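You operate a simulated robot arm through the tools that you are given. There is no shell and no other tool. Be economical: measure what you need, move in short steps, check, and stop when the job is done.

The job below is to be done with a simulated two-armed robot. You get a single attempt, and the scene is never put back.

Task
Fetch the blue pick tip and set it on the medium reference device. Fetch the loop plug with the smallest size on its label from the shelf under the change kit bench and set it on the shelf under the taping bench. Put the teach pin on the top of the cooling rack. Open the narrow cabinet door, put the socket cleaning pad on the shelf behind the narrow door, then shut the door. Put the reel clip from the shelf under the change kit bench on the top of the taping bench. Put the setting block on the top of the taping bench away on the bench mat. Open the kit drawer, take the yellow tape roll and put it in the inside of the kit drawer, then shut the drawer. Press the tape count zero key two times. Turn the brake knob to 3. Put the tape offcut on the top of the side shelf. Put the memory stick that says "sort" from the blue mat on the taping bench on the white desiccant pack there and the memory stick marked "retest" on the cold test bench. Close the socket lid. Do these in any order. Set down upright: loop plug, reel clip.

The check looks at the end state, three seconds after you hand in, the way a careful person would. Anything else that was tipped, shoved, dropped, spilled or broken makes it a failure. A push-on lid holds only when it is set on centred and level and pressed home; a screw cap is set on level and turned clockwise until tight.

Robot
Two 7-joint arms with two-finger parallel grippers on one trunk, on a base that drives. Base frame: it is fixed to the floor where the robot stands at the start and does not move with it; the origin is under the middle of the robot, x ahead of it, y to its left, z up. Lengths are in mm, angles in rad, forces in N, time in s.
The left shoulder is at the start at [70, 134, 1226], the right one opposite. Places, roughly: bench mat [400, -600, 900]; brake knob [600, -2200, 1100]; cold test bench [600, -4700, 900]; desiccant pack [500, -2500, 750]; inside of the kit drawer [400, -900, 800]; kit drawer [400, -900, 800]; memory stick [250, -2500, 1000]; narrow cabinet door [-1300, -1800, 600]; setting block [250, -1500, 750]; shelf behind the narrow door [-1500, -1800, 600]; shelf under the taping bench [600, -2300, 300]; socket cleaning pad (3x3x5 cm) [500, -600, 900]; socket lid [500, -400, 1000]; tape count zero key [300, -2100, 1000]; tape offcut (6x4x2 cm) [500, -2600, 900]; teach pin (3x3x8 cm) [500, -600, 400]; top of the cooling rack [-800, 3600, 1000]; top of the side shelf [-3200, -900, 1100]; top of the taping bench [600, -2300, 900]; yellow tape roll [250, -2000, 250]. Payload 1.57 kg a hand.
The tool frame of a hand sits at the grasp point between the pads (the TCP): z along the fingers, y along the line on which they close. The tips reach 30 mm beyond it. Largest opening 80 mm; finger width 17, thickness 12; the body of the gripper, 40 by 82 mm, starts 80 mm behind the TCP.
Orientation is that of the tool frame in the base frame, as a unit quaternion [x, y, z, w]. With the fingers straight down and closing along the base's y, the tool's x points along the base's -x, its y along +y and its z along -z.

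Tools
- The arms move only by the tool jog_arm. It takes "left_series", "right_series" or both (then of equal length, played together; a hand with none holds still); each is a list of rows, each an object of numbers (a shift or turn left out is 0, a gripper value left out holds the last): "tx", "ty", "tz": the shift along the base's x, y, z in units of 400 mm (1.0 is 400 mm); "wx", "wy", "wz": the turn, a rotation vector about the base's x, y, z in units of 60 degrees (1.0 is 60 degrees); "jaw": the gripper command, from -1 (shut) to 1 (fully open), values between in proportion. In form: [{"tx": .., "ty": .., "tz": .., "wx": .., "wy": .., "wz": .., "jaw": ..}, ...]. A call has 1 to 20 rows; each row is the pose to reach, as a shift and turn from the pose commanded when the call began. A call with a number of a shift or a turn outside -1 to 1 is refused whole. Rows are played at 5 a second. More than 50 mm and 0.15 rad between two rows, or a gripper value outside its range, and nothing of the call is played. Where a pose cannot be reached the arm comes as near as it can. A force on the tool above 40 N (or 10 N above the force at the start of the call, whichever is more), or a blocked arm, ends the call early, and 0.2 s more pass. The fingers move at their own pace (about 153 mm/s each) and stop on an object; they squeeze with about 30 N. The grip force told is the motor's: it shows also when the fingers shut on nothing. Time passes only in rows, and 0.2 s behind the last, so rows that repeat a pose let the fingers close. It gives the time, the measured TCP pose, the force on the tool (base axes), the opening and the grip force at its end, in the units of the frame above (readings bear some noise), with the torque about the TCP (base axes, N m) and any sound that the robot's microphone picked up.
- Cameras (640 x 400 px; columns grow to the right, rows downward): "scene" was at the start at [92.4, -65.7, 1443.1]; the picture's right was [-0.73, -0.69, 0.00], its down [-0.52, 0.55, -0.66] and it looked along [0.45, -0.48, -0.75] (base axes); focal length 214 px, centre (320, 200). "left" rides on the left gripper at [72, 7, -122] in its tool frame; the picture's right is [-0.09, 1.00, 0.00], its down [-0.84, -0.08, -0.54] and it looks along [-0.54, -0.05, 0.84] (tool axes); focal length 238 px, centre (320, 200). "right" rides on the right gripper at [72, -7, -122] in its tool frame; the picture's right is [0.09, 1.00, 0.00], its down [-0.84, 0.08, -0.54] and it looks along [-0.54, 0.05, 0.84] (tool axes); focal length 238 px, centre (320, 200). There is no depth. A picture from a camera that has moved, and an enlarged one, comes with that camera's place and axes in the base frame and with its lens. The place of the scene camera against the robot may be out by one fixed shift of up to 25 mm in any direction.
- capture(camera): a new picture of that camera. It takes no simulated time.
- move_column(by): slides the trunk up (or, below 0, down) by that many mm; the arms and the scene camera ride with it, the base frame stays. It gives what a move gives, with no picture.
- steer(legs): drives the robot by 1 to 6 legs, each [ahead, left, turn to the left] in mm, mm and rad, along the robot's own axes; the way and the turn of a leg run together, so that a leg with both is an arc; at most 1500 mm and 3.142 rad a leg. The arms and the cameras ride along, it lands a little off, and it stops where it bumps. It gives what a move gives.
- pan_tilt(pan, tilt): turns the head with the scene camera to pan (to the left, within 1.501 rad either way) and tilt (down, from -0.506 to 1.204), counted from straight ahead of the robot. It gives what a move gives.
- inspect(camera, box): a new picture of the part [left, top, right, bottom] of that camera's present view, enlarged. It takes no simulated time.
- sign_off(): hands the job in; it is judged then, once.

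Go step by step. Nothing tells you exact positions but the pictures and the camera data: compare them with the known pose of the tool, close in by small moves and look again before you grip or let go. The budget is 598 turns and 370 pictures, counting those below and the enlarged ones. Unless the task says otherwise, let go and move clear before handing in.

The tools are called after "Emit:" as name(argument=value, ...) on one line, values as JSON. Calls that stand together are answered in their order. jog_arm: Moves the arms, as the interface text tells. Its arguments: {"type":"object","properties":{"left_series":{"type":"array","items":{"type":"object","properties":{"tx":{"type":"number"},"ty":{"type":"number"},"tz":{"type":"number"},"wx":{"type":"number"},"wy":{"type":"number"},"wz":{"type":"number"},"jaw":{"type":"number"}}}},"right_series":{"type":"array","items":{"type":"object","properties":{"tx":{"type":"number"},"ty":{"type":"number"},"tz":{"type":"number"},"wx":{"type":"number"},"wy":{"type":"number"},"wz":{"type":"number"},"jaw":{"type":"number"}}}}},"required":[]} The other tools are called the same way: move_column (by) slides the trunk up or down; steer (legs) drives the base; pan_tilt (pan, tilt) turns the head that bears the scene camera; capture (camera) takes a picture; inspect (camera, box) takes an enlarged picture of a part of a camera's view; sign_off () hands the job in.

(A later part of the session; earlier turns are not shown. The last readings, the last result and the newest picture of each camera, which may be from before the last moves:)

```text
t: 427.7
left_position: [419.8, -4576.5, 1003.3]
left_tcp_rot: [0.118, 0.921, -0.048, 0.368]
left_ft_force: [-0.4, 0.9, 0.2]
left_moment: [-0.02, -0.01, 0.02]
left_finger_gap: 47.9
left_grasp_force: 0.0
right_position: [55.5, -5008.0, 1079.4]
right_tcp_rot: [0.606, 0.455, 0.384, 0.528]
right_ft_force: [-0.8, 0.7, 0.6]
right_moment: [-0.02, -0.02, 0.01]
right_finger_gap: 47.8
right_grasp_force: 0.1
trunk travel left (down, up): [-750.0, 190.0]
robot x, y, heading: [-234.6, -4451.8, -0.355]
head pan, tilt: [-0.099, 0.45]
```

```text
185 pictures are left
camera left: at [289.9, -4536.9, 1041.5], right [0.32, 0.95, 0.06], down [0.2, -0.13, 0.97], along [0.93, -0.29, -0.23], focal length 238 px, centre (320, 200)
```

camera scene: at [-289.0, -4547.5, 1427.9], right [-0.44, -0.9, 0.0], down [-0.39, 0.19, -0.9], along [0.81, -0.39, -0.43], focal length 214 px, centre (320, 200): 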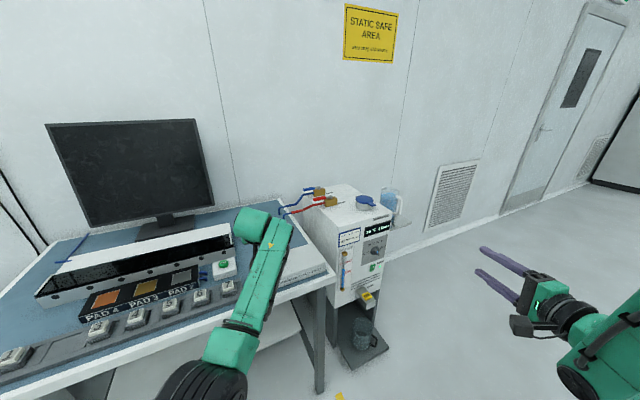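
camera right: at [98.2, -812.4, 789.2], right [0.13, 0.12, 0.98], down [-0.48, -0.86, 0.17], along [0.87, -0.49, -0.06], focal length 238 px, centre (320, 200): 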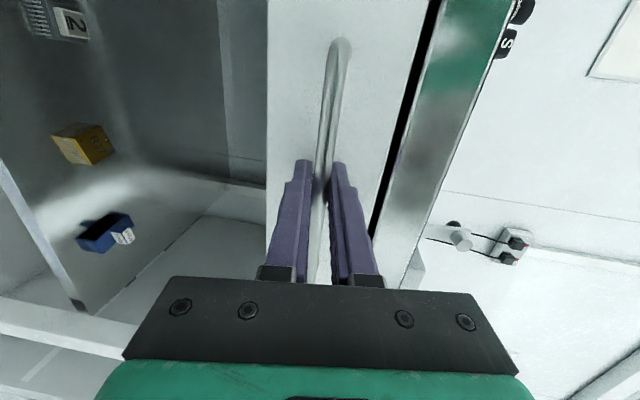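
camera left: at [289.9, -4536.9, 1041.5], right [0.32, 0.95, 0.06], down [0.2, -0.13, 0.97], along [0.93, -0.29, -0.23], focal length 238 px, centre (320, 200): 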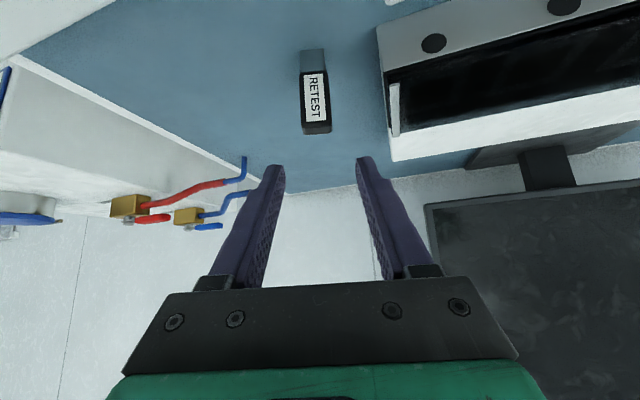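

RETEST stands on the cold test bench. I return to the taping machine for the zero key and brake knob.

Emit:
steer(legs=[[-450, 0, 0], [0, 0, 0.355], [0, 1480, 0], [0, 600, 0]])

Emit:
pan_tilt(pan=0.1, tilt=0.6)

Emit:
capture(camera="scene")

Emit:
capture(camera="left")

```text
t: 441.5
left_position: [0.9, -2107.6, 1001.6]
left_tcp_rot: [-0.043, 0.927, 0.018, 0.373]
left_ft_force: [0.2, 0.5, 0.4]
left_moment: [0.01, -0.02, 0.01]
left_finger_gap: 48.3
left_grasp_force: 0.0
right_position: [-194.2, -2637.7, 1077.9]
right_tcp_rot: [0.518, 0.552, 0.47, 0.455]
right_ft_force: [-0.5, -0.7, 1.0]
right_moment: [-0.04, 0.03, -0.02]
right_finger_gap: 47.9
right_grasp_force: 0.1
trunk travel left (down, up): [-750.0, 190.0]
robot x, y, heading: [-654.3, -2210.2, -0.009]
head pan, tilt: [-0.099, 0.45]
```

```text
t: 442.2
left_position: [0.8, -2106.6, 1002.3]
left_tcp_rot: [-0.042, 0.927, 0.016, 0.372]
left_ft_force: [-0.6, 1.0, 0.1]
left_moment: [0.02, -0.01, 0.03]
left_finger_gap: 48.2
left_grasp_force: 0.1
right_position: [-194.0, -2637.6, 1078.8]
right_tcp_rot: [0.518, 0.552, 0.47, 0.454]
right_ft_force: [0.7, -0.3, -0.2]
right_moment: [-0.04, 0.01, 0.0]
right_finger_gap: 47.9
right_grasp_force: 0.1
trunk travel left (down, up): [-750.0, 190.0]
robot x, y, heading: [-661.8, -2209.7, -0.009]
head pan, tilt: [0.099, 0.6]
```

```text
184 pictures are left
camera scene: at [-530.7, -2213.5, 1414.2], right [0.09, -1.0, 0.0], down [-0.56, -0.05, -0.83], along [0.82, 0.08, -0.56], focal length 214 px, centre (320, 200)
```

scene: 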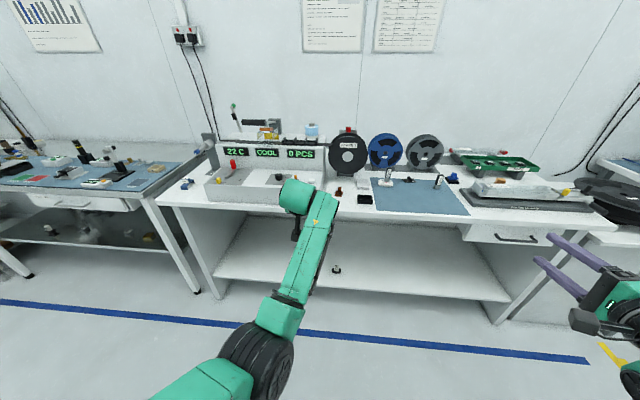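

```text
183 pictures are left
camera left: at [-134.8, -2114.3, 1041.4], right [-0.03, 1.0, 0.06], down [0.24, -0.05, 0.97], along [0.97, 0.04, -0.23], focal length 238 px, centre (320, 200)
```

left: 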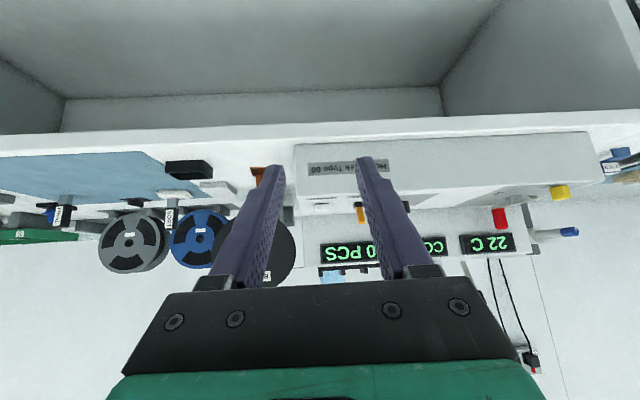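

I raise the trunk and move closer to see the machine's panel from above.

Emit:
move_column(by=150)

Emit:
steer(legs=[[230, 0, 0.009]])

Emit:
capture(camera="left")

Emit:
capture(camera="scene")

```text
t: 443.9
left_position: [1.3, -2107.5, 1151.2]
left_tcp_rot: [-0.042, 0.927, 0.016, 0.372]
left_ft_force: [0.4, 0.9, -0.1]
left_moment: [0.01, 0.01, 0.01]
left_finger_gap: 48.0
left_grasp_force: 0.1
right_position: [-193.9, -2637.9, 1228.1]
right_tcp_rot: [0.518, 0.552, 0.469, 0.455]
right_ft_force: [0.3, 0.4, -0.7]
right_moment: [0.0, -0.01, 0.01]
right_finger_gap: 48.0
right_grasp_force: 0.0
trunk travel left (down, up): [-900.0, 40.0]
robot x, y, heading: [-658.7, -2209.1, -0.002]
head pan, tilt: [0.099, 0.6]
```

```text
t: 445.7
left_position: [227.9, -2102.4, 1153.7]
left_tcp_rot: [-0.046, 0.926, 0.018, 0.373]
left_ft_force: [-0.3, 0.7, 0.9]
left_moment: [0.01, -0.01, 0.0]
left_finger_gap: 47.9
left_grasp_force: 0.0
right_position: [35.2, -2635.4, 1229.3]
right_tcp_rot: [0.515, 0.553, 0.472, 0.453]
right_ft_force: [-0.5, 0.0, -0.7]
right_moment: [0.02, 0.01, -0.02]
right_finger_gap: 47.8
right_grasp_force: 0.1
trunk travel left (down, up): [-900.0, 40.0]
robot x, y, heading: [-426.9, -2215.1, -0.001]
head pan, tilt: [0.099, 0.6]
```

```text
182 pictures are left
camera left: at [91.1, -2111.8, 1192.9], right [-0.03, 1.0, 0.06], down [0.23, -0.05, 0.97], along [0.97, 0.05, -0.23], focal length 238 px, centre (320, 200)
```

left: 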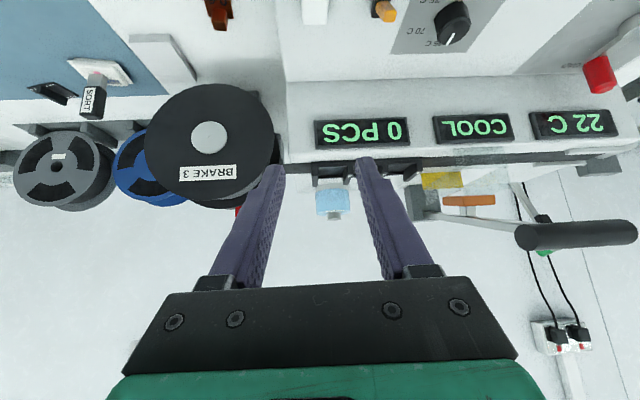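

```text
181 pictures are left
camera scene: at [-305.2, -2213.5, 1564.6], right [0.1, -0.99, 0.0], down [-0.56, -0.06, -0.83], along [0.82, 0.08, -0.56], focal length 214 px, centre (320, 200)
```

scene: 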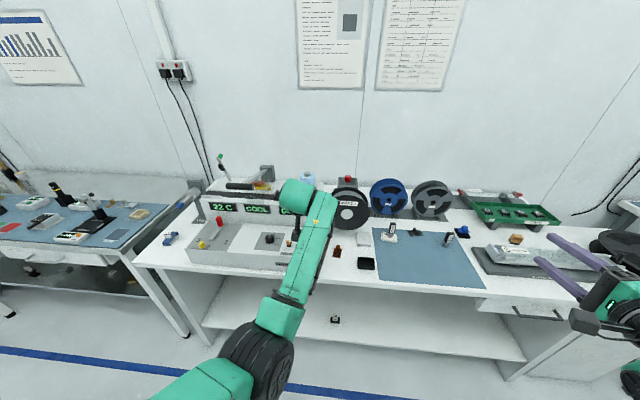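

The panel is just below the view. I back 130 mm to see it.

Emit:
steer(legs=[[-140, 0, 0]])

Emit:
capture(camera="left")

Emit:
inspect(camera="left", box=[260, 40, 560, 200])

Emit:
inspect(camera="scene", box=[170, 160, 380, 290])

```text
t: 447.0
left_position: [91.4, -2104.9, 1150.5]
left_tcp_rot: [-0.045, 0.927, 0.017, 0.372]
left_ft_force: [0.6, -0.4, -0.4]
left_moment: [-0.03, -0.01, 0.01]
left_finger_gap: 48.0
left_grasp_force: 0.0
right_position: [-101.7, -2635.2, 1227.1]
right_tcp_rot: [0.516, 0.554, 0.47, 0.453]
right_ft_force: [0.9, 0.1, 0.0]
right_moment: [0.03, -0.03, -0.01]
right_finger_gap: 47.8
right_grasp_force: 0.0
trunk travel left (down, up): [-900.0, 40.0]
robot x, y, heading: [-570.6, -2212.1, -0.001]
head pan, tilt: [0.099, 0.6]
```

```text
180 pictures are left
camera left: at [-45.0, -2112.6, 1190.0], right [-0.03, 1.0, 0.06], down [0.24, -0.05, 0.97], along [0.97, 0.04, -0.24], focal length 238 px, centre (320, 200)
```

left: 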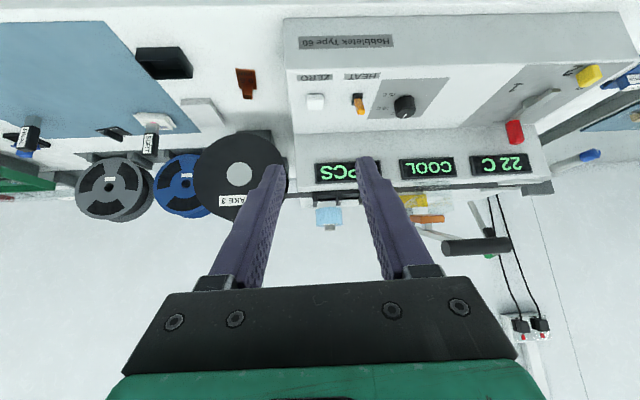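

```text
2.13 times, centred on (410, 120) of left
camera zoom: at [-45.0, -2112.6, 1190.0], right [-0.03, 1.0, 0.06], down [0.24, -0.05, 0.97], along [0.97, 0.04, -0.24], focal length 508 px, centre (128, 371)
```

zoom: 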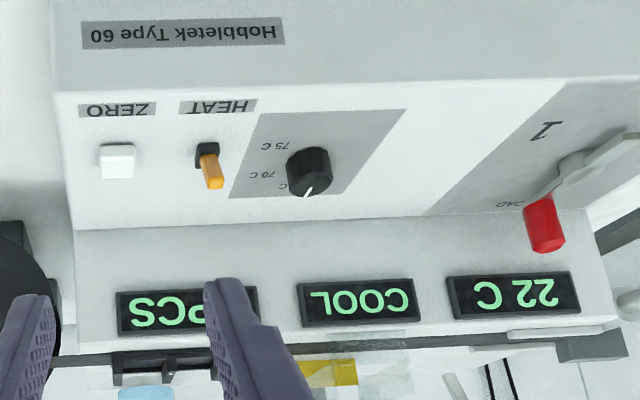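

```text
3.05 times, centred on (275, 225) of scene
camera zoom: at [-439.4, -2213.7, 1563.8], right [0.1, -1.0, 0.0], down [-0.56, -0.06, -0.82], along [0.82, 0.08, -0.57], focal length 654 px, centre (457, 124)
```

zoom: 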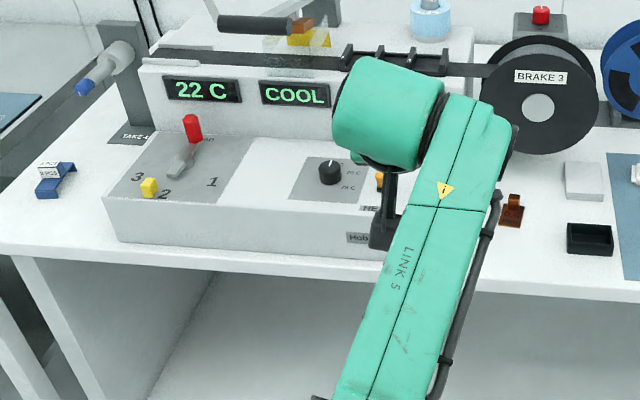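

Found the white ZERO key at about [267,-2098], top around z=958. I shut the fingers, square up and come above it.

Emit:
jog_arm(left_series=[{"wz": -0.09, "jaw": -1}, {"wz": -0.09}])

Emit:
steer(legs=[[155, 0, 0]])

Emit:
move_column(by=-130)

Emit:
capture(camera="left")

Emit:
capture(camera="scene")

```text
t: 447.6
left_position: [89.2, -2105.2, 1151.5]
left_tcp_rot: [-0.002, 0.928, 0.001, 0.372]
left_ft_force: [0.3, 0.2, 0.2]
left_moment: [-0.02, -0.01, 0.02]
left_finger_gap: 0.0
left_grasp_force: 21.4
right_position: [-101.8, -2635.5, 1228.7]
right_tcp_rot: [0.517, 0.554, 0.47, 0.452]
right_ft_force: [-0.1, 0.1, -0.6]
right_moment: [0.0, 0.03, -0.02]
right_finger_gap: 48.1
right_grasp_force: 0.0
trunk travel left (down, up): [-900.0, 40.0]
robot x, y, heading: [-569.8, -2211.5, 0.003]
head pan, tilt: [0.099, 0.6]
```

```text
t: 449.0
left_position: [238.4, -2103.2, 1153.8]
left_tcp_rot: [-0.002, 0.928, 0.001, 0.374]
left_ft_force: [-0.4, -0.6, 0.5]
left_moment: [0.05, 0.02, 0.01]
left_finger_gap: 0.1
left_grasp_force: 21.4
right_position: [46.5, -2634.9, 1229.3]
right_tcp_rot: [0.515, 0.553, 0.471, 0.454]
right_ft_force: [-0.4, -0.6, 0.1]
right_moment: [0.0, 0.03, -0.01]
right_finger_gap: 47.8
right_grasp_force: 0.0
trunk travel left (down, up): [-900.0, 40.0]
robot x, y, heading: [-415.1, -2212.4, -0.0]
head pan, tilt: [0.099, 0.6]
```

```text
t: 450.6
left_position: [241.7, -2103.7, 1021.6]
left_tcp_rot: [-0.001, 0.928, 0.0, 0.373]
left_ft_force: [1.0, 0.1, 0.1]
left_moment: [-0.02, -0.01, 0.03]
left_finger_gap: 0.0
left_grasp_force: 21.2
right_position: [47.6, -2634.9, 1098.1]
right_tcp_rot: [0.517, 0.553, 0.471, 0.453]
right_ft_force: [-0.7, -0.4, -0.4]
right_moment: [-0.03, -0.01, 0.01]
right_finger_gap: 48.1
right_grasp_force: 0.1
trunk travel left (down, up): [-770.0, 170.0]
robot x, y, heading: [-417.8, -2214.7, -0.001]
head pan, tilt: [0.099, 0.6]
```

```text
177 pictures are left
camera left: at [105.6, -2099.4, 1061.5], right [0.06, 1.0, 0.06], down [0.23, -0.08, 0.97], along [0.97, -0.05, -0.23], focal length 238 px, centre (320, 200)
```

left: 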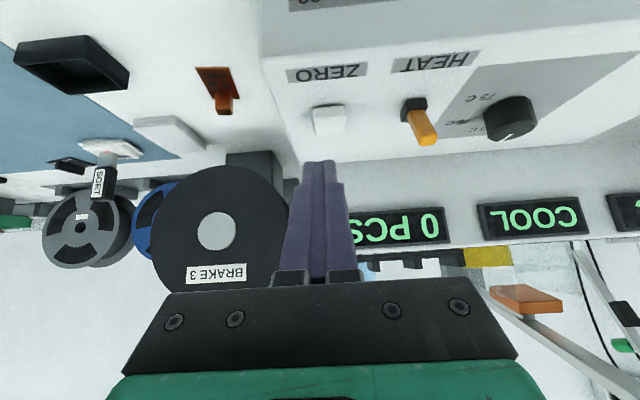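

```text
176 pictures are left
camera scene: at [-290.0, -2213.6, 1434.2], right [0.1, -1.0, 0.0], down [-0.56, -0.06, -0.83], along [0.82, 0.08, -0.56], focal length 214 px, centre (320, 200)
```

scene: 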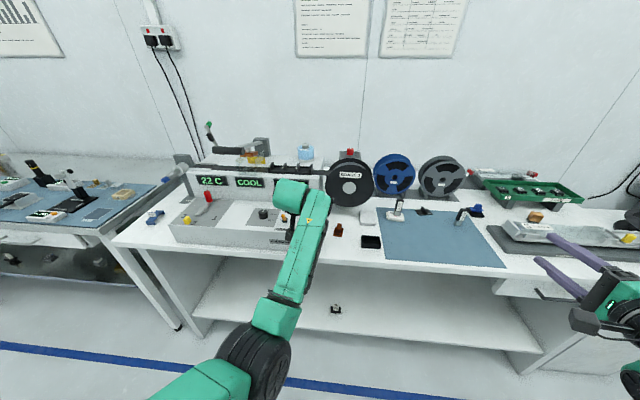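

I centre over the key and press down in small steps, watching the force.

Emit:
jog_arm(left_series=[{"tx": 0.005, "ty": 0.016, "tz": -0.02}, {"tx": 0.005, "ty": 0.016, "tz": -0.04}, {"tx": 0.005, "ty": 0.016, "tz": -0.05}, {"tx": 0.005, "ty": 0.016, "tz": -0.057}, {"tx": 0.005, "ty": 0.016, "tz": -0.064}])

Emit:
inspect(camera="left", box=[220, 80, 440, 230])

```text
t: 451.8
left_position: [242.6, -2097.5, 996.2]
left_tcp_rot: [-0.001, 0.928, 0.0, 0.372]
left_ft_force: [0.2, 0.2, 0.9]
left_moment: [0.01, 0.0, 0.03]
left_finger_gap: 0.1
left_grasp_force: 21.7
right_position: [49.9, -2636.5, 1097.5]
right_tcp_rot: [0.516, 0.553, 0.471, 0.453]
right_ft_force: [-0.4, -0.3, -0.1]
right_moment: [-0.01, 0.01, -0.01]
right_finger_gap: 48.1
right_grasp_force: 0.1
trunk travel left (down, up): [-770.0, 170.0]
robot x, y, heading: [-420.0, -2212.5, 0.001]
head pan, tilt: [0.099, 0.6]
```

```text
2.67 times, centred on (330, 155) of left
camera zoom: at [107.2, -2093.1, 1035.5], right [0.06, 1.0, 0.06], down [0.23, -0.08, 0.97], along [0.97, -0.05, -0.23], focal length 636 px, centre (293, 320)
```

zoom: 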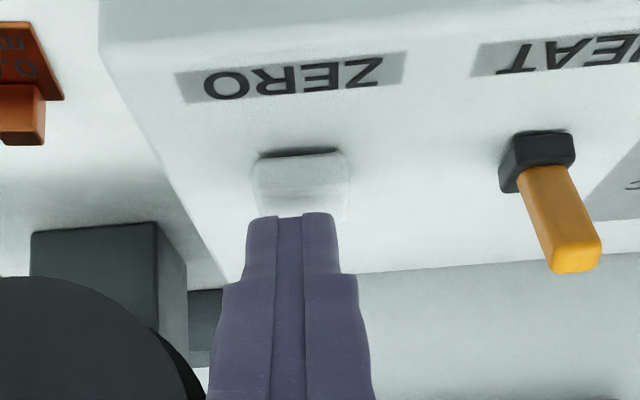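

The key is a little further in: x 268–288, top 959. I move 21 mm forward and press.

Emit:
jog_arm(left_series=[{"tx": 0.03}, {"tx": 0.052}, {"tx": 0.052, "tz": -0.012}, {"tx": 0.052, "tz": -0.02}, {"tx": 0.052, "tz": -0.026}, {"tx": 0.052, "tz": -0.032}])

Emit:
inspect(camera="left", box=[220, 80, 440, 230])

```text
t: 453.2
left_position: [264.6, -2098.0, 985.4]
left_tcp_rot: [-0.001, 0.927, 0.0, 0.374]
left_ft_force: [-1.0, -1.0, 6.2]
left_moment: [-0.02, -0.13, 0.02]
left_finger_gap: 0.2
left_grasp_force: 20.7
right_position: [48.2, -2635.4, 1099.4]
right_tcp_rot: [0.516, 0.553, 0.471, 0.454]
right_ft_force: [0.4, 0.2, 0.3]
right_moment: [0.0, 0.02, 0.01]
right_finger_gap: 48.0
right_grasp_force: 0.1
trunk travel left (down, up): [-770.0, 170.0]
robot x, y, heading: [-416.2, -2215.7, -0.0]
head pan, tilt: [0.099, 0.6]
heard: click
```

```text
2.67 times, centred on (330, 155) of left
camera zoom: at [128.0, -2093.2, 1024.2], right [0.06, 1.0, 0.06], down [0.23, -0.08, 0.97], along [0.97, -0.05, -0.23], focal length 636 px, centre (293, 320)
```

zoom: 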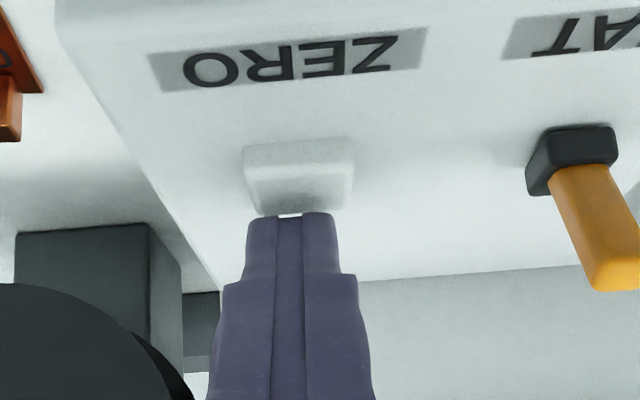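

Click — first press. I lift fully and press once more.

Emit:
jog_arm(left_series=[{"tz": 0.02}, {"tz": 0.035}, {"tz": 0.035}, {"tz": 0.035}])

Emit:
jog_arm(left_series=[{"tz": -0.02}, {"tz": -0.03}, {"tz": -0.036}, {"tz": -0.036}])

Emit:
jog_arm(left_series=[{"tz": 0.03}, {"tz": 0.07}, {"tz": 0.12}])

```text
t: 454.2
left_position: [265.7, -2097.3, 997.8]
left_tcp_rot: [-0.002, 0.928, 0.0, 0.372]
left_ft_force: [0.7, -0.2, -0.1]
left_moment: [0.0, 0.0, -0.01]
left_finger_gap: 0.0
left_grasp_force: 21.2
right_position: [49.8, -2633.7, 1097.4]
right_tcp_rot: [0.516, 0.553, 0.471, 0.453]
right_ft_force: [-0.3, 0.5, 0.2]
right_moment: [0.0, 0.01, 0.0]
right_finger_gap: 48.3
right_grasp_force: 0.1
trunk travel left (down, up): [-770.0, 170.0]
robot x, y, heading: [-415.3, -2212.8, 0.001]
head pan, tilt: [0.099, 0.6]
```

```text
t: 455.2
left_position: [265.0, -2099.3, 986.0]
left_tcp_rot: [-0.001, 0.927, 0.0, 0.375]
left_ft_force: [4.8, 0.7, 8.9]
left_moment: [0.03, -0.24, 0.02]
left_finger_gap: 0.0
left_grasp_force: 21.3
right_position: [48.8, -2635.4, 1100.2]
right_tcp_rot: [0.516, 0.554, 0.471, 0.453]
right_ft_force: [-1.4, 0.7, 0.3]
right_moment: [0.0, -0.02, 0.02]
right_finger_gap: 48.2
right_grasp_force: 0.0
trunk travel left (down, up): [-770.0, 170.0]
robot x, y, heading: [-412.5, -2210.2, -0.003]
head pan, tilt: [0.099, 0.6]
heard: click
```

```text
t: 456.0
left_position: [263.5, -2098.5, 1031.2]
left_tcp_rot: [-0.001, 0.928, 0.0, 0.372]
left_ft_force: [-0.3, 0.1, 0.0]
left_moment: [-0.04, 0.04, 0.0]
left_finger_gap: 0.0
left_grasp_force: 21.4
right_position: [48.4, -2635.1, 1098.3]
right_tcp_rot: [0.516, 0.553, 0.471, 0.454]
right_ft_force: [-0.3, 0.2, 0.0]
right_moment: [0.02, 0.05, -0.02]
right_finger_gap: 48.0
right_grasp_force: 0.1
trunk travel left (down, up): [-770.0, 170.0]
robot x, y, heading: [-417.1, -2210.8, -0.001]
head pan, tilt: [0.099, 0.6]
```

Pressed twice. Now the brake knob: I raise the trunk and look at the red knob above the black reel.

Emit:
move_column(by=165)

Emit:
pan_tilt(pan=0.0, tilt=0.5)

Emit:
inspect(camera="scene", box=[270, 150, 430, 250])

Emit:
capture(camera="left")

```text
t: 457.9
left_position: [263.9, -2097.7, 1196.1]
left_tcp_rot: [-0.001, 0.928, 0.0, 0.372]
left_ft_force: [0.1, -0.1, -0.4]
left_moment: [-0.01, 0.02, -0.02]
left_finger_gap: 0.0
left_grasp_force: 21.3
right_position: [49.5, -2635.0, 1264.4]
right_tcp_rot: [0.516, 0.554, 0.471, 0.453]
right_ft_force: [0.8, 1.0, 0.0]
right_moment: [0.01, -0.01, -0.01]
right_finger_gap: 48.2
right_grasp_force: 0.0
trunk travel left (down, up): [-935.0, 5.0]
robot x, y, heading: [-417.7, -2213.6, 0.003]
head pan, tilt: [0.099, 0.6]
```

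```text
t: 458.5
left_position: [263.5, -2098.5, 1196.2]
left_tcp_rot: [-0.001, 0.928, 0.001, 0.373]
left_ft_force: [-0.2, -0.1, 0.2]
left_moment: [0.03, -0.02, -0.02]
left_finger_gap: 0.0
left_grasp_force: 21.3
right_position: [49.4, -2636.0, 1264.4]
right_tcp_rot: [0.516, 0.553, 0.471, 0.453]
right_ft_force: [0.0, 0.2, -0.2]
right_moment: [-0.01, 0.03, -0.01]
right_finger_gap: 48.2
right_grasp_force: 0.1
trunk travel left (down, up): [-935.0, 5.0]
robot x, y, heading: [-416.8, -2215.6, 0.0]
head pan, tilt: [0.0, 0.499]
```

```text
4.00 times, centred on (350, 200) of scene
camera zoom: at [-286.7, -2222.5, 1608.2], right [0.0, -1.0, 0.0], down [-0.48, 0.0, -0.88], along [0.88, 0.0, -0.48], focal length 858 px, centre (200, 200)
```

zoom: 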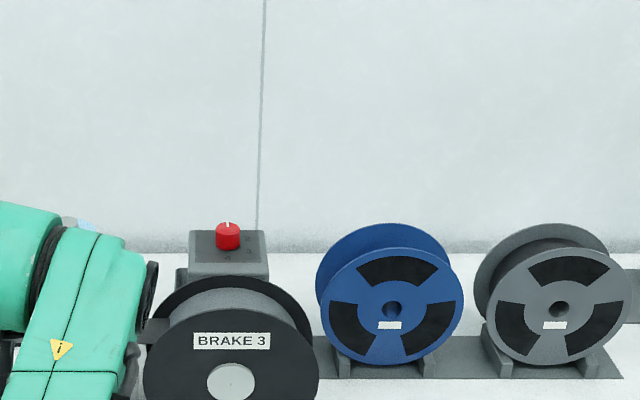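

```text
172 pictures are left
camera left: at [127.5, -2093.7, 1235.3], right [0.06, 1.0, 0.06], down [0.23, -0.08, 0.97], along [0.97, -0.05, -0.23], focal length 238 px, centre (320, 200)
```

left: 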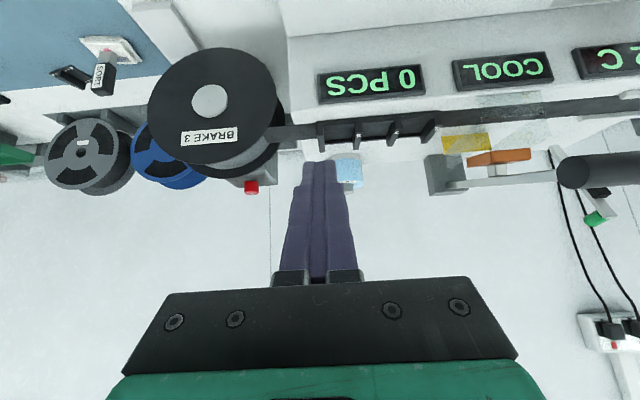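

The red knob with a white pointer is at about [556,-2247,1097]. I bring the left hand above it to read its scale from closer.

Emit:
steer(legs=[[0, -150, 0], [250, 0, 0]])

Emit:
capture(camera="left")

Emit:
inspect(camera="left", box=[240, 0, 400, 120])

```text
t: 461.3
left_position: [514.3, -2245.2, 1198.0]
left_tcp_rot: [-0.004, 0.928, 0.001, 0.374]
left_ft_force: [-0.1, 0.8, 0.2]
left_moment: [0.0, -0.02, 0.03]
left_finger_gap: 0.1
left_grasp_force: 21.6
right_position: [303.1, -2782.5, 1264.8]
right_tcp_rot: [0.514, 0.554, 0.473, 0.453]
right_ft_force: [0.3, 0.5, 0.4]
right_moment: [-0.01, 0.0, -0.03]
right_finger_gap: 47.9
right_grasp_force: 0.1
trunk travel left (down, up): [-935.0, 5.0]
robot x, y, heading: [-163.7, -2360.7, 0.001]
head pan, tilt: [0.0, 0.499]
```

```text
171 pictures are left
camera left: at [378.3, -2240.6, 1236.9], right [0.06, 1.0, 0.06], down [0.23, -0.07, 0.97], along [0.97, -0.04, -0.23], focal length 238 px, centre (320, 200)
```

left: 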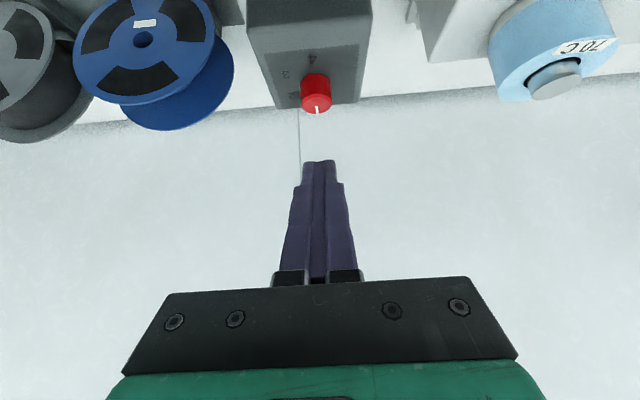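

```text
3.33 times, centred on (320, 60) of left
camera zoom: at [378.3, -2240.6, 1236.9], right [0.06, 1.0, 0.06], down [0.23, -0.07, 0.97], along [0.97, -0.04, -0.23], focal length 794 px, centre (320, 667)
```

zoom: 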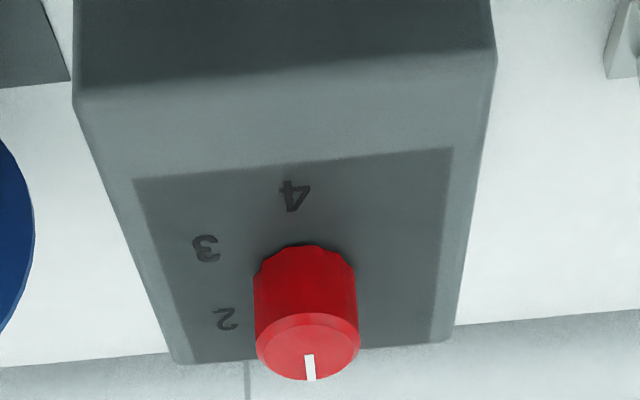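

Scale read: 1 is at the far side (pointer there now), then 2, 3, 4 clockwise in 60° steps; 3 lies at -120°. Knob centre [564,-2246], z 1086–1106. I turn the hand to point straight down for turning it.

Emit:
jog_arm(left_series=[{"tx": -0.05, "wy": 0.12}, {"tx": -0.1, "wy": 0.25}, {"tx": -0.15, "wy": 0.38}, {"tx": -0.2, "wy": 0.5}, {"tx": -0.2, "wy": 0.62}, {"tx": -0.2, "wy": 0.733}, {"tx": -0.2, "wy": 0.733}])

Emit:
capture(camera="left")

Emit:
capture(camera="scene")

```text
t: 462.9
left_position: [438.5, -2244.9, 1198.2]
left_tcp_rot: [-0.004, 1.0, 0.002, -0.002]
left_ft_force: [-0.3, -1.0, -0.8]
left_moment: [0.04, 0.01, -0.04]
left_finger_gap: 0.2
left_grasp_force: 22.4
right_position: [305.6, -2781.3, 1263.8]
right_tcp_rot: [0.515, 0.554, 0.472, 0.452]
right_ft_force: [-0.9, 0.2, -0.3]
right_moment: [0.01, -0.01, 0.03]
right_finger_gap: 48.3
right_grasp_force: 0.0
trunk travel left (down, up): [-935.0, 5.0]
robot x, y, heading: [-162.9, -2363.4, 0.001]
head pan, tilt: [0.0, 0.499]
```

```text
169 pictures are left
camera left: at [365.9, -2240.8, 1320.3], right [0.09, 1.0, 0.0], down [0.84, -0.07, 0.54], along [0.54, -0.04, -0.84], focal length 238 px, centre (320, 200)
```

left: 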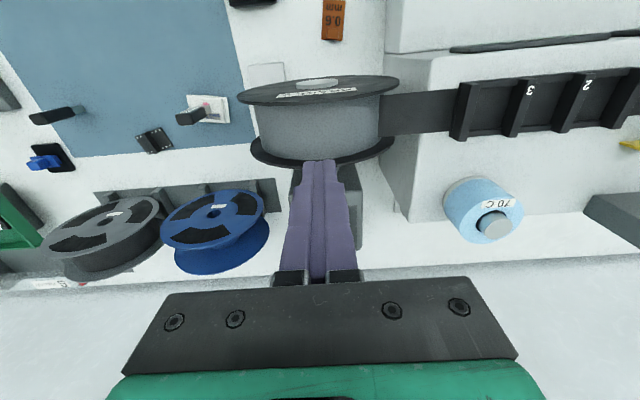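

```text
168 pictures are left
camera scene: at [-32.5, -2371.0, 1608.3], right [0.0, -1.0, 0.0], down [-0.48, 0.0, -0.88], along [0.88, 0.0, -0.48], focal length 214 px, centre (320, 200)
```

scene: 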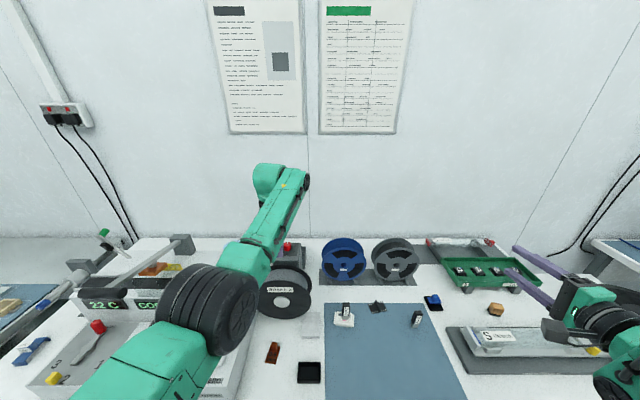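

Pointing down works. I drive forward so the hand is above the knob.

Emit:
steer(legs=[[105, 0, 0]])

Emit:
capture(camera="left")

Emit:
inspect(camera="left", box=[260, 60, 420, 180])

```text
t: 464.1
left_position: [536.2, -2241.5, 1199.1]
left_tcp_rot: [-0.005, 1.0, 0.003, 0.001]
left_ft_force: [-0.2, 0.6, -0.5]
left_moment: [-0.03, -0.04, 0.0]
left_finger_gap: 0.0
left_grasp_force: 20.9
right_position: [405.4, -2781.3, 1264.9]
right_tcp_rot: [0.513, 0.554, 0.473, 0.453]
right_ft_force: [-1.4, 1.1, 0.2]
right_moment: [0.03, 0.04, 0.0]
right_finger_gap: 47.9
right_grasp_force: 0.0
trunk travel left (down, up): [-935.0, 5.0]
robot x, y, heading: [-56.1, -2362.1, 0.003]
head pan, tilt: [0.0, 0.499]
```

```text
167 pictures are left
camera left: at [463.6, -2239.1, 1322.9], right [0.08, 1.0, 0.0], down [0.84, -0.07, 0.54], along [0.54, -0.04, -0.84], focal length 238 px, centre (320, 200)
```

left: 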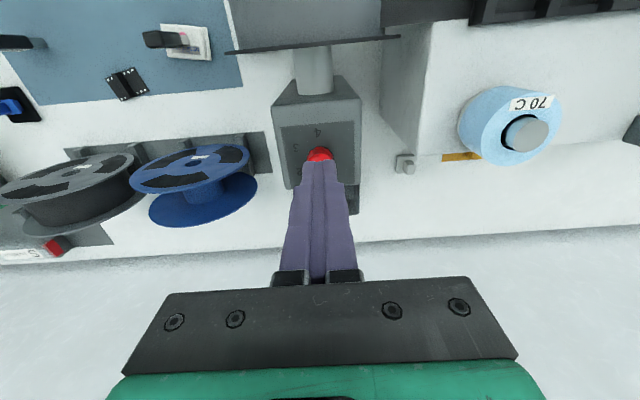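

```text
3.33 times, centred on (340, 120) of left
camera zoom: at [463.6, -2239.1, 1322.9], right [0.08, 1.0, 0.0], down [0.84, -0.07, 0.54], along [0.54, -0.04, -0.84], focal length 794 px, centre (253, 467)
```

zoom: 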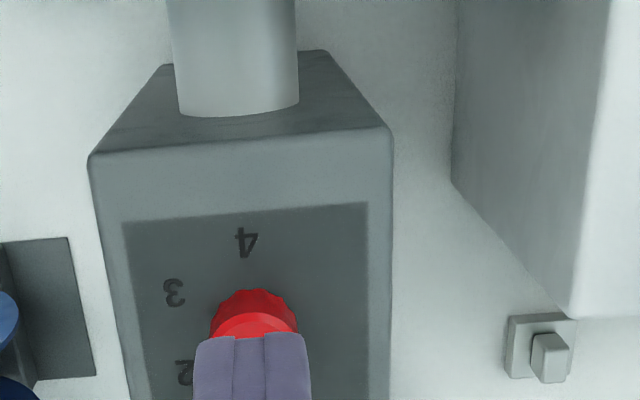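

I descend around the knob with the fingers open.

Emit:
jog_arm(left_series=[{"tx": 0.07, "ty": -0.01, "jaw": 0.1}, {"tx": 0.071, "ty": -0.01, "tz": -0.1}, {"tx": 0.071, "ty": -0.01, "tz": -0.17}, {"tx": 0.071, "ty": -0.01, "tz": -0.197}, {"tx": 0.071, "ty": -0.01, "tz": -0.197}])

Emit:
inspect(camera="left", box=[240, 80, 400, 200])

```text
t: 465.3
left_position: [548.1, -2240.7, 1132.4]
left_tcp_rot: [-0.005, 1.0, 0.003, 0.001]
left_ft_force: [-0.5, -0.6, 0.6]
left_moment: [0.03, -0.03, 0.07]
left_finger_gap: 44.1
left_grasp_force: 0.1
left hand out of reach, approached as far as the arm can: row 1, 2, 3, 4, 5
right_position: [408.7, -2781.2, 1263.9]
right_tcp_rot: [0.515, 0.554, 0.472, 0.453]
right_ft_force: [-0.1, -0.5, -1.1]
right_moment: [0.0, 0.01, 0.0]
right_finger_gap: 48.0
right_grasp_force: 0.1
trunk travel left (down, up): [-935.0, 5.0]
robot x, y, heading: [-57.0, -2360.7, 0.005]
head pan, tilt: [0.0, 0.499]
```

```text
3.33 times, centred on (320, 140) of left
camera zoom: at [476.0, -2236.0, 1255.2], right [0.08, 1.0, 0.0], down [0.84, -0.07, 0.54], along [0.54, -0.04, -0.84], focal length 794 px, centre (320, 400)
```

zoom: 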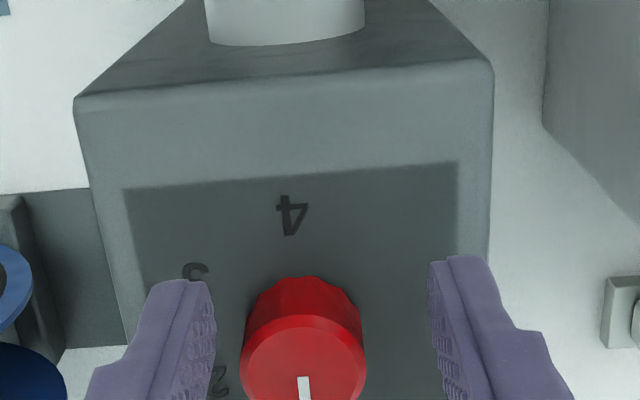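

Reach ends at about 605 mm. I lift a little, drive 35 mm further and come down again.

Emit:
jog_arm(left_series=[{"tz": 0.08, "tx": -0.03}, {"tz": 0.1, "tx": -0.06}])

Emit:
steer(legs=[[40, -4, 0]])

Emit:
inspect(camera="left", box=[240, 80, 400, 200])

```text
t: 465.9
left_position: [525.9, -2238.7, 1174.4]
left_tcp_rot: [-0.006, 1.0, 0.003, -0.002]
left_ft_force: [-0.6, 0.1, 0.1]
left_moment: [0.04, -0.03, -0.02]
left_finger_gap: 43.9
left_grasp_force: 0.1
right_position: [409.7, -2780.7, 1263.9]
right_tcp_rot: [0.515, 0.554, 0.472, 0.453]
right_ft_force: [0.4, -0.5, -0.2]
right_moment: [0.0, -0.01, 0.02]
right_finger_gap: 48.0
right_grasp_force: 0.0
trunk travel left (down, up): [-935.0, 5.0]
robot x, y, heading: [-59.2, -2363.4, 0.008]
head pan, tilt: [0.0, 0.499]
```

```text
t: 466.8
left_position: [557.9, -2242.8, 1176.8]
left_tcp_rot: [-0.004, 1.0, 0.002, 0.002]
left_ft_force: [-0.3, -0.5, 0.8]
left_moment: [0.01, -0.11, -0.02]
left_finger_gap: 44.2
left_grasp_force: 0.1
right_position: [440.8, -2783.7, 1266.6]
right_tcp_rot: [0.513, 0.553, 0.473, 0.454]
right_ft_force: [0.0, 0.1, 0.4]
right_moment: [-0.01, 0.01, -0.02]
right_finger_gap: 47.9
right_grasp_force: 0.0
trunk travel left (down, up): [-935.0, 5.0]
robot x, y, heading: [-18.4, -2364.3, 0.001]
head pan, tilt: [0.0, 0.499]
```

```text
3.33 times, centred on (320, 140) of left
camera zoom: at [485.5, -2239.0, 1300.2], right [0.08, 1.0, 0.0], down [0.83, -0.07, 0.55], along [0.54, -0.04, -0.84], focal length 794 px, centre (320, 400)
```

zoom: 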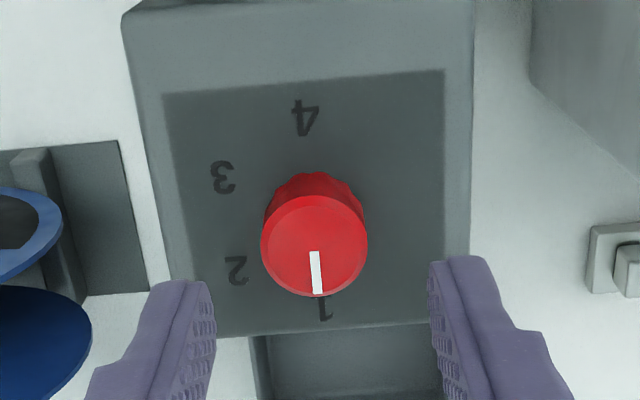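

A perfect view of the scale: pointer at 1, need 3 (120° clockwise seen from above). I go down and grip the knob.

Emit:
jog_arm(left_series=[{"tx": 0.014, "ty": -0.006, "tz": -0.07}, {"tx": 0.014, "ty": -0.006, "tz": -0.13}, {"tx": 0.014, "ty": -0.006, "tz": -0.146}, {"tx": 0.014, "ty": -0.006, "tz": -0.146, "jaw": -1}, {"tx": 0.014, "ty": -0.006, "tz": -0.146}, {"tx": 0.014, "ty": -0.006, "tz": -0.146}])

```text
t: 468.2
left_position: [569.4, -2244.1, 1116.7]
left_tcp_rot: [-0.004, 1.0, 0.002, 0.0]
left_ft_force: [-4.6, 3.2, 8.1]
left_moment: [-0.22, 1.05, -0.02]
left_finger_gap: 27.6
left_grasp_force: 38.8
right_position: [447.0, -2783.8, 1264.3]
right_tcp_rot: [0.515, 0.555, 0.472, 0.452]
right_ft_force: [0.4, 0.4, 0.7]
right_moment: [0.05, -0.01, 0.04]
right_finger_gap: 47.9
right_grasp_force: 0.1
trunk travel left (down, up): [-935.0, 5.0]
robot x, y, heading: [-19.7, -2362.1, 0.005]
head pan, tilt: [0.0, 0.499]
```

Gripped but 5 mm past centre; I reopen, correct, grip again and turn 60°.

Emit:
jog_arm(left_series=[{"jaw": 0.0}, {"jaw": 0.0}, {"tx": -0.013, "tz": 0.003}, {"tx": -0.013, "tz": 0.003, "jaw": -1}, {"tx": -0.013, "tz": 0.003}, {"tx": -0.013, "tz": 0.003}])

Emit:
jog_arm(left_series=[{"wz": -0.1}, {"wz": -0.2}, {"wz": -0.3}, {"wz": -0.4}, {"wz": -0.5}, {"wz": -0.6}, {"wz": -0.7}, {"wz": -0.8}, {"wz": -0.9}, {"wz": -1.0}, {"wz": -1.0}])

Emit:
capture(camera="left")

```text
t: 469.6
left_position: [568.2, -2244.7, 1117.2]
left_tcp_rot: [-0.004, 1.0, 0.002, -0.002]
left_ft_force: [-1.0, 3.3, 2.6]
left_moment: [-0.36, 0.22, -0.01]
left_finger_gap: 27.7
left_grasp_force: 38.4
right_position: [450.1, -2783.7, 1264.2]
right_tcp_rot: [0.515, 0.555, 0.472, 0.453]
right_ft_force: [-1.1, 0.9, -1.1]
right_moment: [0.02, -0.01, -0.01]
right_finger_gap: 48.0
right_grasp_force: 0.0
trunk travel left (down, up): [-935.0, 5.0]
robot x, y, heading: [-14.2, -2362.8, 0.006]
head pan, tilt: [0.0, 0.499]
```

```text
t: 472.0
left_position: [565.0, -2246.3, 1116.3]
left_tcp_rot: [0.497, 0.868, 0.003, 0.0]
left_ft_force: [2.1, 1.0, 11.1]
left_moment: [-0.84, 0.0, -0.05]
left_finger_gap: 27.7
left_grasp_force: 37.5
right_position: [448.8, -2785.3, 1264.2]
right_tcp_rot: [0.514, 0.554, 0.473, 0.452]
right_ft_force: [0.0, -0.4, -0.6]
right_moment: [-0.01, 0.02, -0.02]
right_finger_gap: 48.0
right_grasp_force: 0.1
trunk travel left (down, up): [-935.0, 5.0]
robot x, y, heading: [-15.5, -2368.2, 0.011]
head pan, tilt: [0.0, 0.499]
```

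```text
163 pictures are left
camera left: at [535.0, -2183.3, 1239.6], right [0.91, 0.42, 0.0], down [0.35, -0.76, 0.54], along [0.23, -0.49, -0.84], focal length 238 px, centre (320, 200)
```

left: 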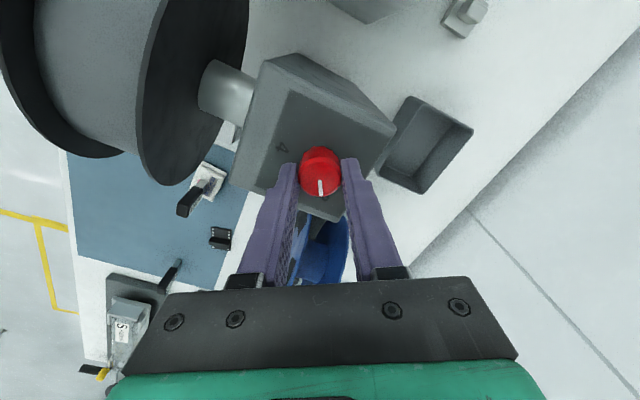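

The knob follows. I try another 60° without regripping.

Emit:
jog_arm(left_series=[{"wz": -0.1}, {"wz": -0.2}, {"wz": -0.3}, {"wz": -0.4}, {"wz": -0.5}, {"wz": -0.6}, {"wz": -0.7}, {"wz": -0.8}, {"wz": -0.9}, {"wz": -1.0}, {"wz": -1.0}])

Emit:
capture(camera="left")

```text
t: 474.4
left_position: [563.5, -2246.4, 1117.0]
left_tcp_rot: [0.864, 0.503, 0.004, 0.001]
left_ft_force: [-7.2, -0.7, 2.5]
left_moment: [0.14, 0.68, 0.0]
left_finger_gap: 27.6
left_grasp_force: 37.5
right_position: [447.6, -2786.0, 1264.1]
right_tcp_rot: [0.514, 0.555, 0.473, 0.452]
right_ft_force: [-0.3, 0.3, 0.3]
right_moment: [-0.01, -0.04, 0.01]
right_finger_gap: 48.0
right_grasp_force: 0.0
trunk travel left (down, up): [-935.0, 5.0]
robot x, y, heading: [-19.1, -2361.0, 0.002]
head pan, tilt: [0.0, 0.499]
```

```text
162 pictures are left
camera left: at [604.4, -2189.1, 1239.7], right [0.82, -0.57, 0.01], down [-0.48, -0.69, 0.54], along [-0.3, -0.44, -0.84], focal length 238 px, centre (320, 200)
```

left: 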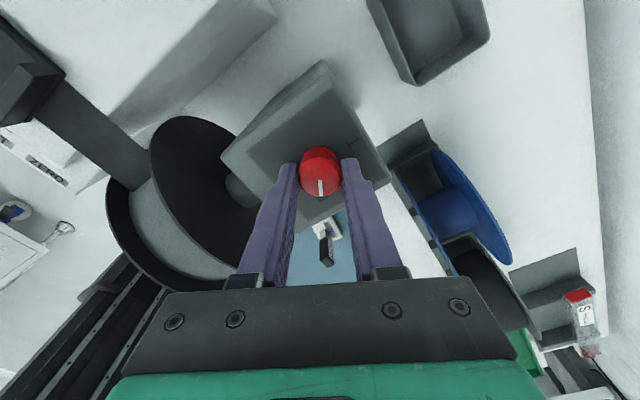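

Turned 120°. I open, lift, and verify the pointer.

Emit:
jog_arm(left_series=[{"jaw": 0.1}, {"jaw": 0.1}, {"jaw": 0.1}, {"tz": 0.1}, {"tz": 0.2}])

Emit:
inspect(camera="left", box=[220, 60, 420, 200])

```text
t: 475.6
left_position: [565.4, -2245.9, 1194.5]
left_tcp_rot: [0.863, 0.504, 0.002, 0.0]
left_ft_force: [-0.4, 0.2, 0.2]
left_moment: [0.01, -0.03, 0.01]
left_finger_gap: 44.2
left_grasp_force: 0.1
right_position: [449.2, -2784.6, 1264.3]
right_tcp_rot: [0.515, 0.555, 0.471, 0.452]
right_ft_force: [-0.7, 0.2, -0.3]
right_moment: [0.01, 0.01, 0.02]
right_finger_gap: 47.8
right_grasp_force: 0.1
trunk travel left (down, up): [-935.0, 5.0]
robot x, y, heading: [-18.8, -2366.8, 0.007]
head pan, tilt: [0.0, 0.499]
```

```text
2.86 times, centred on (320, 130) of left
camera zoom: at [606.4, -2188.2, 1318.4], right [0.82, -0.57, 0.0], down [-0.48, -0.69, 0.54], along [-0.3, -0.44, -0.84], focal length 681 px, centre (320, 400)
```

zoom: 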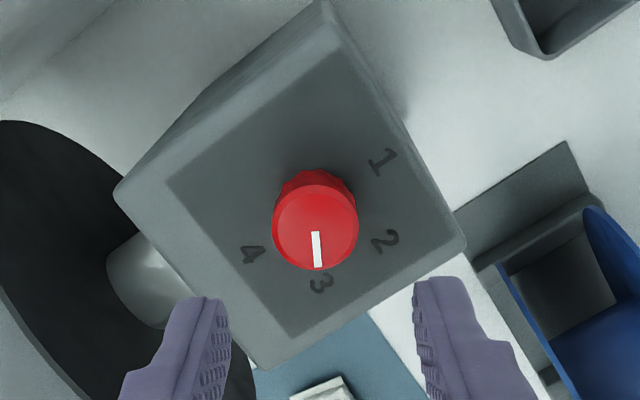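

Pointer at 3. Last item: the tape offcut near [495,-2594]. I rotate the hand back and drive over to it.

Emit:
jog_arm(left_series=[{"wz": 0.14}, {"wz": 0.28}, {"wz": 0.42}, {"wz": 0.56}, {"wz": 0.7}, {"wz": 0.84}, {"wz": 0.98}, {"wz": 1.0}])

Emit:
jog_arm(left_series=[{"wz": 0.14}, {"wz": 0.28}, {"wz": 0.42}, {"wz": 0.56}, {"wz": 0.7}, {"wz": 0.84}, {"wz": 0.98}, {"wz": 1.0}])

Emit:
steer(legs=[[-110, 0, 0], [0, -350, 0]])

Emit:
capture(camera="left")

```text
t: 477.4
left_position: [567.1, -2245.8, 1196.5]
left_tcp_rot: [0.495, 0.869, 0.003, 0.0]
left_ft_force: [-0.8, -0.1, -0.1]
left_moment: [0.02, -0.01, -0.05]
left_finger_gap: 44.1
left_grasp_force: 0.0
right_position: [450.4, -2784.7, 1262.1]
right_tcp_rot: [0.515, 0.555, 0.472, 0.452]
right_ft_force: [0.6, 0.2, -0.1]
right_moment: [0.03, 0.01, 0.0]
right_finger_gap: 48.1
right_grasp_force: 0.1
trunk travel left (down, up): [-935.0, 5.0]
robot x, y, heading: [-15.4, -2366.6, 0.004]
head pan, tilt: [0.0, 0.499]
```

```text
t: 479.2
left_position: [565.2, -2246.7, 1197.1]
left_tcp_rot: [-0.004, 1.0, 0.003, -0.003]
left_ft_force: [0.8, 0.6, 0.0]
left_moment: [-0.01, -0.02, -0.04]
left_finger_gap: 44.1
left_grasp_force: 0.1
right_position: [450.9, -2785.3, 1263.2]
right_tcp_rot: [0.515, 0.555, 0.471, 0.452]
right_ft_force: [0.0, 0.9, -0.3]
right_moment: [0.02, -0.01, -0.01]
right_finger_gap: 48.2
right_grasp_force: 0.1
trunk travel left (down, up): [-935.0, 5.0]
robot x, y, heading: [-16.4, -2363.6, 0.003]
head pan, tilt: [0.0, 0.499]
```

```text
t: 482.2
left_position: [459.0, -2584.4, 1197.3]
left_tcp_rot: [-0.011, 1.0, 0.001, -0.002]
left_ft_force: [-0.1, 0.7, 0.5]
left_moment: [-0.01, -0.01, -0.04]
left_finger_gap: 44.0
left_grasp_force: 0.1
right_position: [348.7, -3124.1, 1264.4]
right_tcp_rot: [0.511, 0.558, 0.474, 0.45]
right_ft_force: [-0.1, 0.2, 0.6]
right_moment: [0.0, -0.02, -0.02]
right_finger_gap: 48.1
right_grasp_force: 0.1
trunk travel left (down, up): [-935.0, 5.0]
robot x, y, heading: [-124.0, -2709.9, 0.018]
head pan, tilt: [0.0, 0.499]
```

```text
160 pictures are left
camera left: at [387.6, -2580.7, 1319.1], right [0.07, 1.0, 0.0], down [0.84, -0.06, 0.54], along [0.54, -0.04, -0.84], focal length 238 px, centre (320, 200)
```

left: 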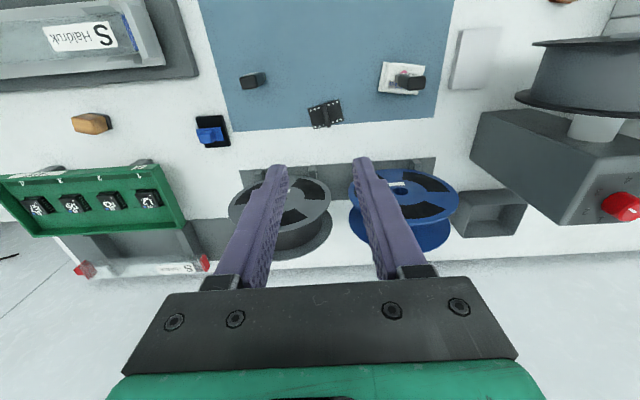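

The offcut is at about [490,-2578]. Zoom in.

Emit:
inspect(camera="left", box=[280, 85, 370, 141])

```text
7.11 times, centred on (325, 113) of left
camera zoom: at [387.6, -2580.7, 1319.1], right [0.07, 1.0, 0.0], down [0.84, -0.06, 0.54], along [0.54, -0.04, -0.84], focal length 1695 px, centre (284, 819)
```

zoom: 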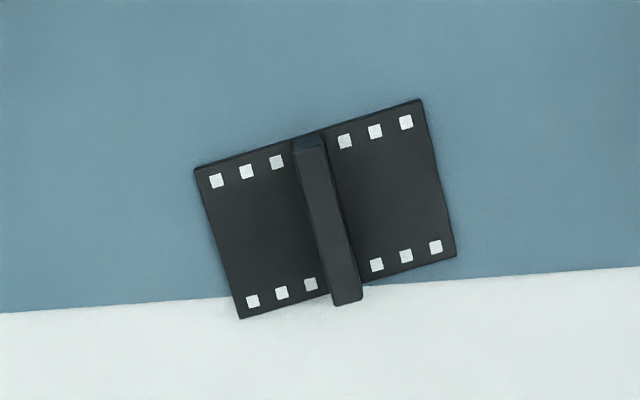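

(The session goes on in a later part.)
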